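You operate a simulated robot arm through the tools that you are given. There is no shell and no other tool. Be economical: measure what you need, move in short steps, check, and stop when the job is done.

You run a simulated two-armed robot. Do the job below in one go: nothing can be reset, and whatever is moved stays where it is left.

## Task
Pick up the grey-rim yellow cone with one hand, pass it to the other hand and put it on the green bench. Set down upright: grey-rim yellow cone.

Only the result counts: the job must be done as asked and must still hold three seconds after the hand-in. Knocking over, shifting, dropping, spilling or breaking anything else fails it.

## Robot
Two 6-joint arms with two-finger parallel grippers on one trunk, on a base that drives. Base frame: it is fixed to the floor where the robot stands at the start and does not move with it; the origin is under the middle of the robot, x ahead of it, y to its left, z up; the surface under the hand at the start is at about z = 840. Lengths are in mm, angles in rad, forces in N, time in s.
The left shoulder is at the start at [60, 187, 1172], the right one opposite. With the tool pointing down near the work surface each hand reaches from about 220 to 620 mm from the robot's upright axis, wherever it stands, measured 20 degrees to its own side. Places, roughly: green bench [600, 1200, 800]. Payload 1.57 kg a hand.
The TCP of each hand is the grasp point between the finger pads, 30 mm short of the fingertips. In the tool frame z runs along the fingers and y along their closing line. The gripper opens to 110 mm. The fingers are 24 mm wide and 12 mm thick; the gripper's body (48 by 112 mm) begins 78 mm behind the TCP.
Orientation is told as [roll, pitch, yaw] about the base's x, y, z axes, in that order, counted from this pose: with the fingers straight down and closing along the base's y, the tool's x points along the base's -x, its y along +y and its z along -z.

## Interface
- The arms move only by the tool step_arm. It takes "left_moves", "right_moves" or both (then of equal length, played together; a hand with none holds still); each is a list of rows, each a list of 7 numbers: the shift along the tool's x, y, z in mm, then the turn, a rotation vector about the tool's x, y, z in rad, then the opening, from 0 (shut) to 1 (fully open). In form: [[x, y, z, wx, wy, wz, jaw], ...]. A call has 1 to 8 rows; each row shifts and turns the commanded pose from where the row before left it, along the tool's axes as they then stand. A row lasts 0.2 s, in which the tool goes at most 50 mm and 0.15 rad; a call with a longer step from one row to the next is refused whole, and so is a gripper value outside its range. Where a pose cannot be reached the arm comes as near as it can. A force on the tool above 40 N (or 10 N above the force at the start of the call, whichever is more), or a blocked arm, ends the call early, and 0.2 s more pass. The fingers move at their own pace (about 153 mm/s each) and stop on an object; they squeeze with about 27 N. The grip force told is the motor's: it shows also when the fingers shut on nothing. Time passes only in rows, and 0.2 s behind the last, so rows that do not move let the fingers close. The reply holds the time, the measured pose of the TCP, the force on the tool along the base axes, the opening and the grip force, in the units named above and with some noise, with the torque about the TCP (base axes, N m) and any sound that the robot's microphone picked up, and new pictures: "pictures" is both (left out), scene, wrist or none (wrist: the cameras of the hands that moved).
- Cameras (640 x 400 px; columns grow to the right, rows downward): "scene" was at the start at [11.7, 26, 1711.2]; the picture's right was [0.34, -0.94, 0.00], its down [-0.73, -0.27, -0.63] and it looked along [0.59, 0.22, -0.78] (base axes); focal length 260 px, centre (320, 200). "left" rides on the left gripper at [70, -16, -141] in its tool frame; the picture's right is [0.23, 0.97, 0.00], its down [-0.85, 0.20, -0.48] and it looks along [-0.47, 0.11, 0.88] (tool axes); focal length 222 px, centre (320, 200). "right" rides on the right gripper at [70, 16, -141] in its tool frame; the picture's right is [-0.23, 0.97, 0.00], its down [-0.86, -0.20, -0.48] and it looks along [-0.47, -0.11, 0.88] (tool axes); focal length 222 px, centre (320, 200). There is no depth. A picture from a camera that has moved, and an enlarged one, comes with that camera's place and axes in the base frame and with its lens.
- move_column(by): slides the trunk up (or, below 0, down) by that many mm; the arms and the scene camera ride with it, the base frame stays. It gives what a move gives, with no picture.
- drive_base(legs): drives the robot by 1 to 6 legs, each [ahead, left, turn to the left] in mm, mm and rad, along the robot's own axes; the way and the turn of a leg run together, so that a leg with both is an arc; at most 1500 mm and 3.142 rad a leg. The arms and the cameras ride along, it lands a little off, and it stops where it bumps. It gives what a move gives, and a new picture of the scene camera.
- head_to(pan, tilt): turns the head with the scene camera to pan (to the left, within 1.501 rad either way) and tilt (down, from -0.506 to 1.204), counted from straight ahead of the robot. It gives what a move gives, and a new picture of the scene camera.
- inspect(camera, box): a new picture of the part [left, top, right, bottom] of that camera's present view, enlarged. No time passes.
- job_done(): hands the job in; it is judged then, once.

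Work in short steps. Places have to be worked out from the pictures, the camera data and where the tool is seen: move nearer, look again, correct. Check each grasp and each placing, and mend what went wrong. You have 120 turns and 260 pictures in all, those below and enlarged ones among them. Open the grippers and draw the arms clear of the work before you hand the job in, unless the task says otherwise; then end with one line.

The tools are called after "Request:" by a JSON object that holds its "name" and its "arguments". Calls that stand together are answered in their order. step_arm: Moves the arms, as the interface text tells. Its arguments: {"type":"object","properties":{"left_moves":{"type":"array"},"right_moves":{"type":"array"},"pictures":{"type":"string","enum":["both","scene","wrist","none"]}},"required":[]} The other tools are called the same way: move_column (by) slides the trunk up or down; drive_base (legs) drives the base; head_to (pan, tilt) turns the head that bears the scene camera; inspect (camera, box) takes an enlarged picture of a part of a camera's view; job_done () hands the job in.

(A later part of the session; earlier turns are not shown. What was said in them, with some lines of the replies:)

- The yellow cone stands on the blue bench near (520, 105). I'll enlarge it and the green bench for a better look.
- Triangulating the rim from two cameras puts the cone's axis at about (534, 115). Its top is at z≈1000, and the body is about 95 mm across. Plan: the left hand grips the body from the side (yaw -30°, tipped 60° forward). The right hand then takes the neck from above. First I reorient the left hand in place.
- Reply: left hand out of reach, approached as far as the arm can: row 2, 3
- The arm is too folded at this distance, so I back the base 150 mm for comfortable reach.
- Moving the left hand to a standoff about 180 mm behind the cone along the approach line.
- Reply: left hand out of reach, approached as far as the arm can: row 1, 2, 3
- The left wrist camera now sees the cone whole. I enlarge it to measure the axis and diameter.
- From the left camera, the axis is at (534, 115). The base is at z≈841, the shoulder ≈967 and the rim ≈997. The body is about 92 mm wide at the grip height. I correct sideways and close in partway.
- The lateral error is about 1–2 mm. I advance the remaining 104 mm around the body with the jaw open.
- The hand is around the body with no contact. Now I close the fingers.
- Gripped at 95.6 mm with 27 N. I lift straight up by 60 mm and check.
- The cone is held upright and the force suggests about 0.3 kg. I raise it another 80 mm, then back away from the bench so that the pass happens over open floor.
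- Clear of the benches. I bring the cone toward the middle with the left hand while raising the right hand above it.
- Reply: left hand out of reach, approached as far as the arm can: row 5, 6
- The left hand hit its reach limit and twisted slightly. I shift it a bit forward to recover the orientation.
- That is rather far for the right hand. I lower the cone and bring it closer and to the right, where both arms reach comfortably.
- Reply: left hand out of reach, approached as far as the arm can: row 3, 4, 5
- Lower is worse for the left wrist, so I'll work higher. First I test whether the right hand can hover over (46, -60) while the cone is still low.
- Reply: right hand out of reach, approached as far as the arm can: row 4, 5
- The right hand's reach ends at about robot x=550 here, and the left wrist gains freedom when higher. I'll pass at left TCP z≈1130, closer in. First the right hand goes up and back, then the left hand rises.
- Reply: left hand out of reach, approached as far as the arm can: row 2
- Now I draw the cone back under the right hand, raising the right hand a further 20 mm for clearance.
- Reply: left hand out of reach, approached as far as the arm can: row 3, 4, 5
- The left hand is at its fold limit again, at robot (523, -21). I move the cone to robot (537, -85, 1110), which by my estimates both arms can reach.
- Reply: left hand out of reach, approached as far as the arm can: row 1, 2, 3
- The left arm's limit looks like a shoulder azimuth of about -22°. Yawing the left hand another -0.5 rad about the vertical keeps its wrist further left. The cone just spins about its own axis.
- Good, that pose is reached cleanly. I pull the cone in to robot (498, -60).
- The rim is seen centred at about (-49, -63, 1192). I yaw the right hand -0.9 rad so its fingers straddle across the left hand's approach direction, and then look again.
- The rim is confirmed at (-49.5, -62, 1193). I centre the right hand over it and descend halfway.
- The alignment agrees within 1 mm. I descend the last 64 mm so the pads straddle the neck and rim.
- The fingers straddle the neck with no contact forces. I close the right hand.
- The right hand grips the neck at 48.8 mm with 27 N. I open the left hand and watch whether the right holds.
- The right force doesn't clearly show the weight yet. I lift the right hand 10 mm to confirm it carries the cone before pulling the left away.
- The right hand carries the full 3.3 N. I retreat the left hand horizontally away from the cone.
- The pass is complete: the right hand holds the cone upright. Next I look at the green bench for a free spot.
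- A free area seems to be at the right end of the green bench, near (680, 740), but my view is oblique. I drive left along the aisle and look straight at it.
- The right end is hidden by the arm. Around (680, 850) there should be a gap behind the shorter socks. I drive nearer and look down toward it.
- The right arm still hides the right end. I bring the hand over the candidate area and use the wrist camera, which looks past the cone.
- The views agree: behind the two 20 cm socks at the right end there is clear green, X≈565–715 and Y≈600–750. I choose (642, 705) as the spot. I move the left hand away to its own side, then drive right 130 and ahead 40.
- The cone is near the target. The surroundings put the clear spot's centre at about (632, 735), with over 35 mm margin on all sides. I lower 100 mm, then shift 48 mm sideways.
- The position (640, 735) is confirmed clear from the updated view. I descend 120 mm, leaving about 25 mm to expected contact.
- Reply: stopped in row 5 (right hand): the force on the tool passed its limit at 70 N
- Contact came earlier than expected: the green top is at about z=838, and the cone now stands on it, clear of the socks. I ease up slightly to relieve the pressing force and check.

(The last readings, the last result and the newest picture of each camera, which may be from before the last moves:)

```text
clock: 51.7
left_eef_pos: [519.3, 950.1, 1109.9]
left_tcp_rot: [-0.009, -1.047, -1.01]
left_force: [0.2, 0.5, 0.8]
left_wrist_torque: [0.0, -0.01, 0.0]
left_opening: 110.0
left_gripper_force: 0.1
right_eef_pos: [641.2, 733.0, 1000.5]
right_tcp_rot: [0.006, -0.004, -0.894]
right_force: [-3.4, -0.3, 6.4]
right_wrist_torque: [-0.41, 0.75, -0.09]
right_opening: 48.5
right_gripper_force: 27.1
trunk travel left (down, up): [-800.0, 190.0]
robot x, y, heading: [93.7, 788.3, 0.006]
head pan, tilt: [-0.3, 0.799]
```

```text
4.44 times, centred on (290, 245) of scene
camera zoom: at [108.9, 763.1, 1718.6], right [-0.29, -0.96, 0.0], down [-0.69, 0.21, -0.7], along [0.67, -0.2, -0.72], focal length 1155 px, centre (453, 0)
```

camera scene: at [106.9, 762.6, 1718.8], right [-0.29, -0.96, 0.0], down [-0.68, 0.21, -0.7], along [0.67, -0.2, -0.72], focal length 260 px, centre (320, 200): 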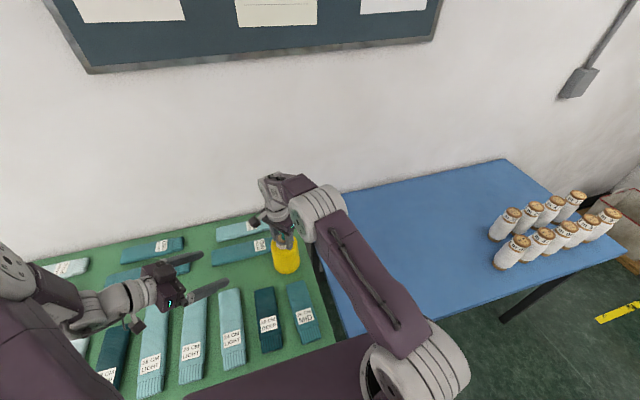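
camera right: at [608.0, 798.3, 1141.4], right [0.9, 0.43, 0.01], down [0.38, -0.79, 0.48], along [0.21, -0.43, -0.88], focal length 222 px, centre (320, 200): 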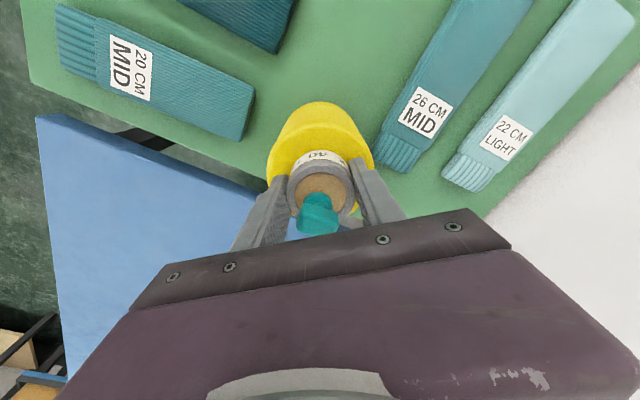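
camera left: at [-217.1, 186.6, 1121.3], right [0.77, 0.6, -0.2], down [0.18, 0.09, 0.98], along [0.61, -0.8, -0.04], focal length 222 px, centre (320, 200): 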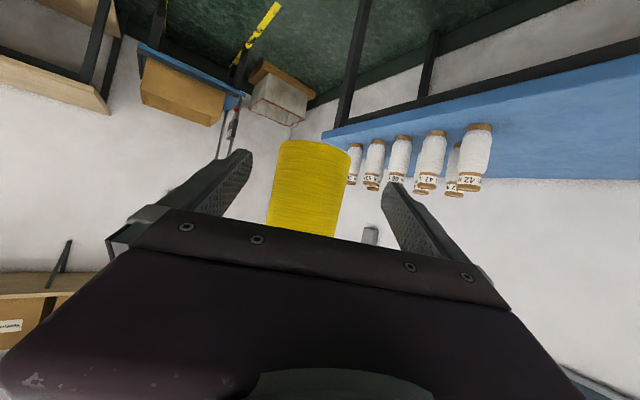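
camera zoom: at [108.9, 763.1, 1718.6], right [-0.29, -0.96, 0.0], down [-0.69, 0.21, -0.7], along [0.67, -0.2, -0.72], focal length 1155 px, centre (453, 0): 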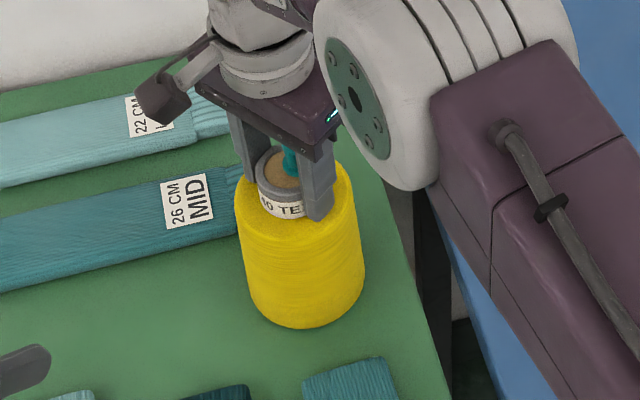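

The cone stands on green, clear of the socks and the edge. I ease up one more mm, then open the right hand.

Request:
{"name": "step_arm", "arguments": {"right_moves": [[0, 0, -1, 0, 0, 0, 0], [0, 0, 0, 0, 0, 0, 0.5], [0, 0, 0, 0, 0, 0, 0.7], [0, 0, 0, 0, 0, 0, 0.75], [0, 0, 0, 0, 0, 0, 0.75]], "pictures": "wrist"}}

Request:
{"name": "inspect", "arguments": {"camera": "left", "box": [240, 20, 400, 160]}}

```text
clock: 52.9
left_eef_pos: [521.0, 950.7, 1111.5]
left_tcp_rot: [-0.012, -1.047, -1.011]
left_force: [-0.2, -0.2, 0.6]
left_wrist_torque: [-0.01, 0.01, 0.03]
left_opening: 109.9
left_gripper_force: 0.0
right_eef_pos: [642.8, 733.8, 1001.1]
right_tcp_rot: [0.005, -0.002, -0.892]
right_force: [-1.0, 0.6, 0.3]
right_wrist_torque: [0.03, 0.05, 0.01]
right_opening: 82.3
right_gripper_force: 0.1
trunk travel left (down, up): [-800.0, 190.0]
robot x, y, heading: [94.9, 786.5, 0.008]
head pan, tilt: [-0.3, 0.799]
camera right: at [610.9, 798.2, 1141.5], right [0.9, 0.43, 0.01], down [0.38, -0.79, 0.48], along [0.21, -0.43, -0.88], focal length 222 px, centre (320, 200)
```

right: 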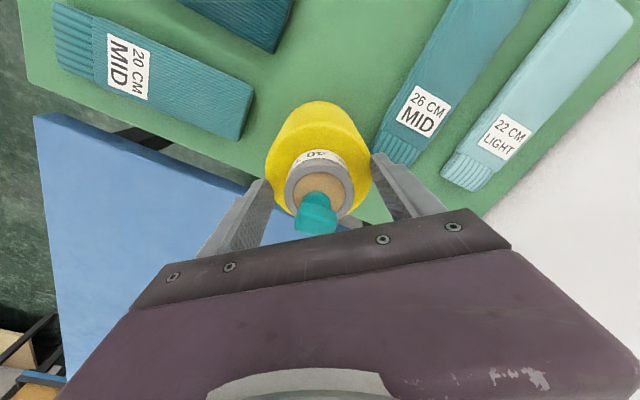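

```text
2.86 times, centred on (320, 90) of left
camera zoom: at [423.6, 1075.7, 1121.1], right [0.77, 0.61, -0.2], down [0.18, 0.1, 0.98], along [0.61, -0.79, -0.04], focal length 635 px, centre (320, 514)
```

zoom: 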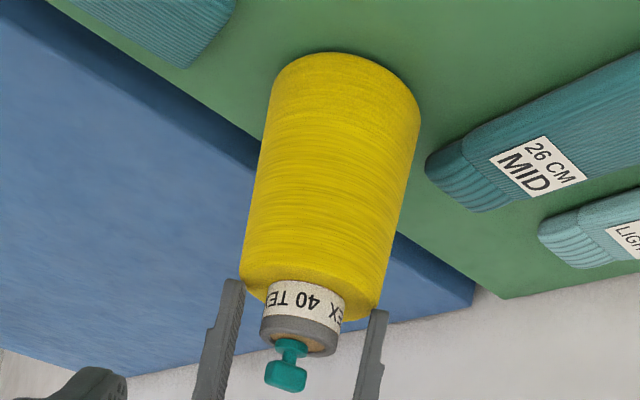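

Released, and the cone stands upright. I raise the right hand straight up, well clear of the plug.

Request:
{"name": "step_arm", "arguments": {"right_moves": [[0, 0, -15, 0, 0, 0, 0.75], [0, 0, -25, 0, 0, 0, 0.75], [0, 0, -30, 0, 0, 0, 0.75], [0, 0, -35, 0, 0, 0, 0.75], [0, 0, -35, 0, 0, 0, 0.75], [0, 0, 0, 0, 0, 0, 0.75]]}}

Request:
{"name": "inspect", "arguments": {"camera": "left", "box": [240, 20, 400, 160]}}

```text
clock: 54.3
left_eef_pos: [520.3, 950.3, 1110.0]
left_tcp_rot: [-0.013, -1.047, -1.011]
left_force: [0.1, -0.1, -0.3]
left_wrist_torque: [-0.02, 0.0, -0.03]
left_opening: 109.9
left_gripper_force: 0.0
right_eef_pos: [642.8, 735.0, 1141.2]
right_tcp_rot: [0.004, -0.003, -0.893]
right_force: [0.2, -0.2, 0.5]
right_wrist_torque: [-0.02, 0.03, 0.0]
right_opening: 82.4
right_gripper_force: 0.1
trunk travel left (down, up): [-800.0, 190.0]
robot x, y, heading: [91.5, 785.1, 0.008]
head pan, tilt: [-0.3, 0.799]
camera scene: at [111.5, 762.8, 1718.6], right [-0.29, -0.96, 0.0], down [-0.69, 0.21, -0.7], along [0.67, -0.2, -0.72], focal length 260 px, centre (320, 200)
camera right: at [610.8, 798.9, 1282.0], right [0.9, 0.43, 0.0], down [0.38, -0.79, 0.48], along [0.21, -0.43, -0.88], focal length 222 px, centre (320, 200)
```

scene: 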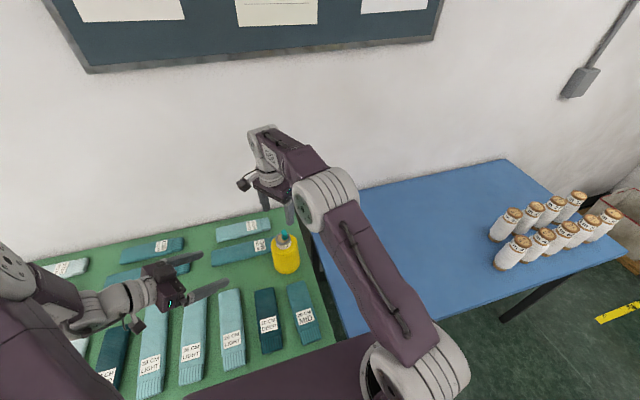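
right: 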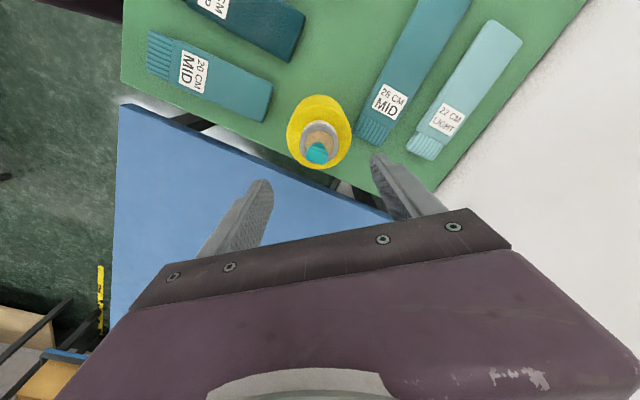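

```text
2.86 times, centred on (320, 90) of left
camera zoom: at [423.9, 1075.7, 1121.0], right [0.77, 0.61, -0.2], down [0.18, 0.1, 0.98], along [0.61, -0.79, -0.04], focal length 635 px, centre (320, 514)
```

zoom: 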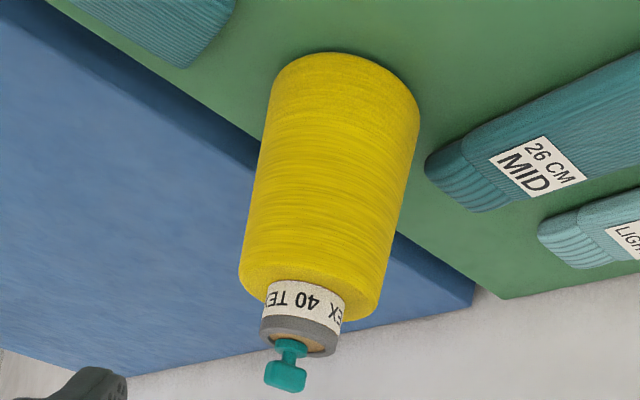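

The cone stands upright alone on the green bench and nothing else was disturbed. I back the robot off to clear the arms, then hand in.

Request:
{"name": "drive_base", "arguments": {"legs": [[-300, 0, 0]]}}

Request:
{"name": "inspect", "arguments": {"camera": "scene", "box": [160, 60, 400, 260]}}

```text
clock: 56.3
left_eef_pos: [222.9, 948.2, 1110.4]
left_tcp_rot: [-0.014, -1.045, -1.01]
left_force: [1.1, 0.2, -0.6]
left_wrist_torque: [-0.01, 0.0, -0.01]
left_opening: 110.0
left_gripper_force: 0.1
right_eef_pos: [346.0, 733.1, 1139.0]
right_tcp_rot: [0.005, -0.002, -0.894]
right_force: [0.9, -0.3, 0.0]
right_wrist_torque: [0.0, 0.02, 0.0]
right_opening: 82.6
right_gripper_force: 0.0
trunk travel left (down, up): [-800.0, 190.0]
robot x, y, heading: [-210.2, 786.0, 0.005]
head pan, tilt: [-0.3, 0.799]
camera scene: at [-184.9, 761.3, 1718.6], right [-0.29, -0.96, 0.0], down [-0.69, 0.21, -0.7], along [0.67, -0.2, -0.72], focal length 260 px, centre (320, 200)
```

scene: 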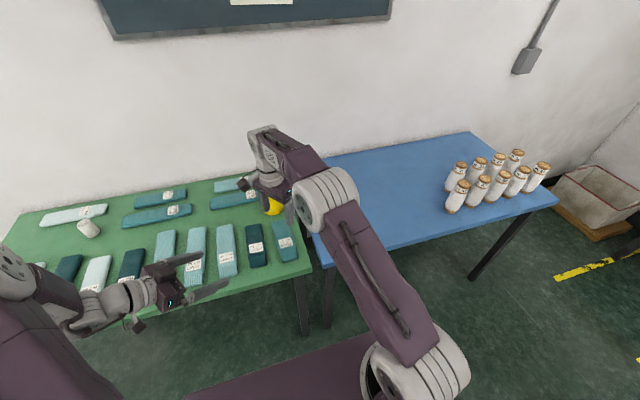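

```text
2.00 times, centred on (280, 160) of scene
camera zoom: at [-184.9, 761.3, 1718.6], right [-0.29, -0.96, 0.0], down [-0.69, 0.21, -0.7], along [0.67, -0.2, -0.72], focal length 520 px, centre (400, 280)
```

zoom: 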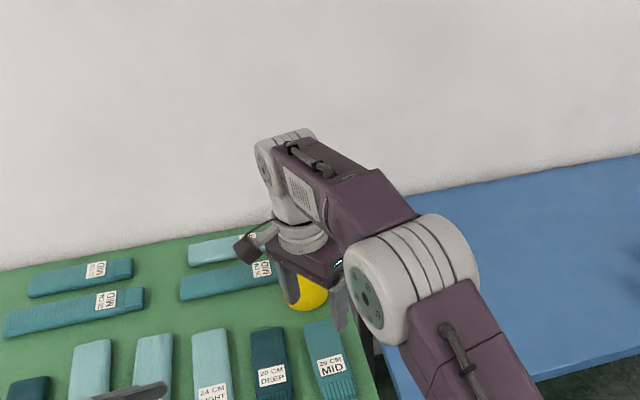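

The cone is still standing in place and both hands are open and clear, so I hand the job in.

Request:
{"name": "job_done", "arguments": {}}

```text
The job is handed in.
```

The left hand picked up the grey-rim yellow cone and passed it to the right, which set it upright on the green bench; nothing else was seen to move, and the job is handed in.
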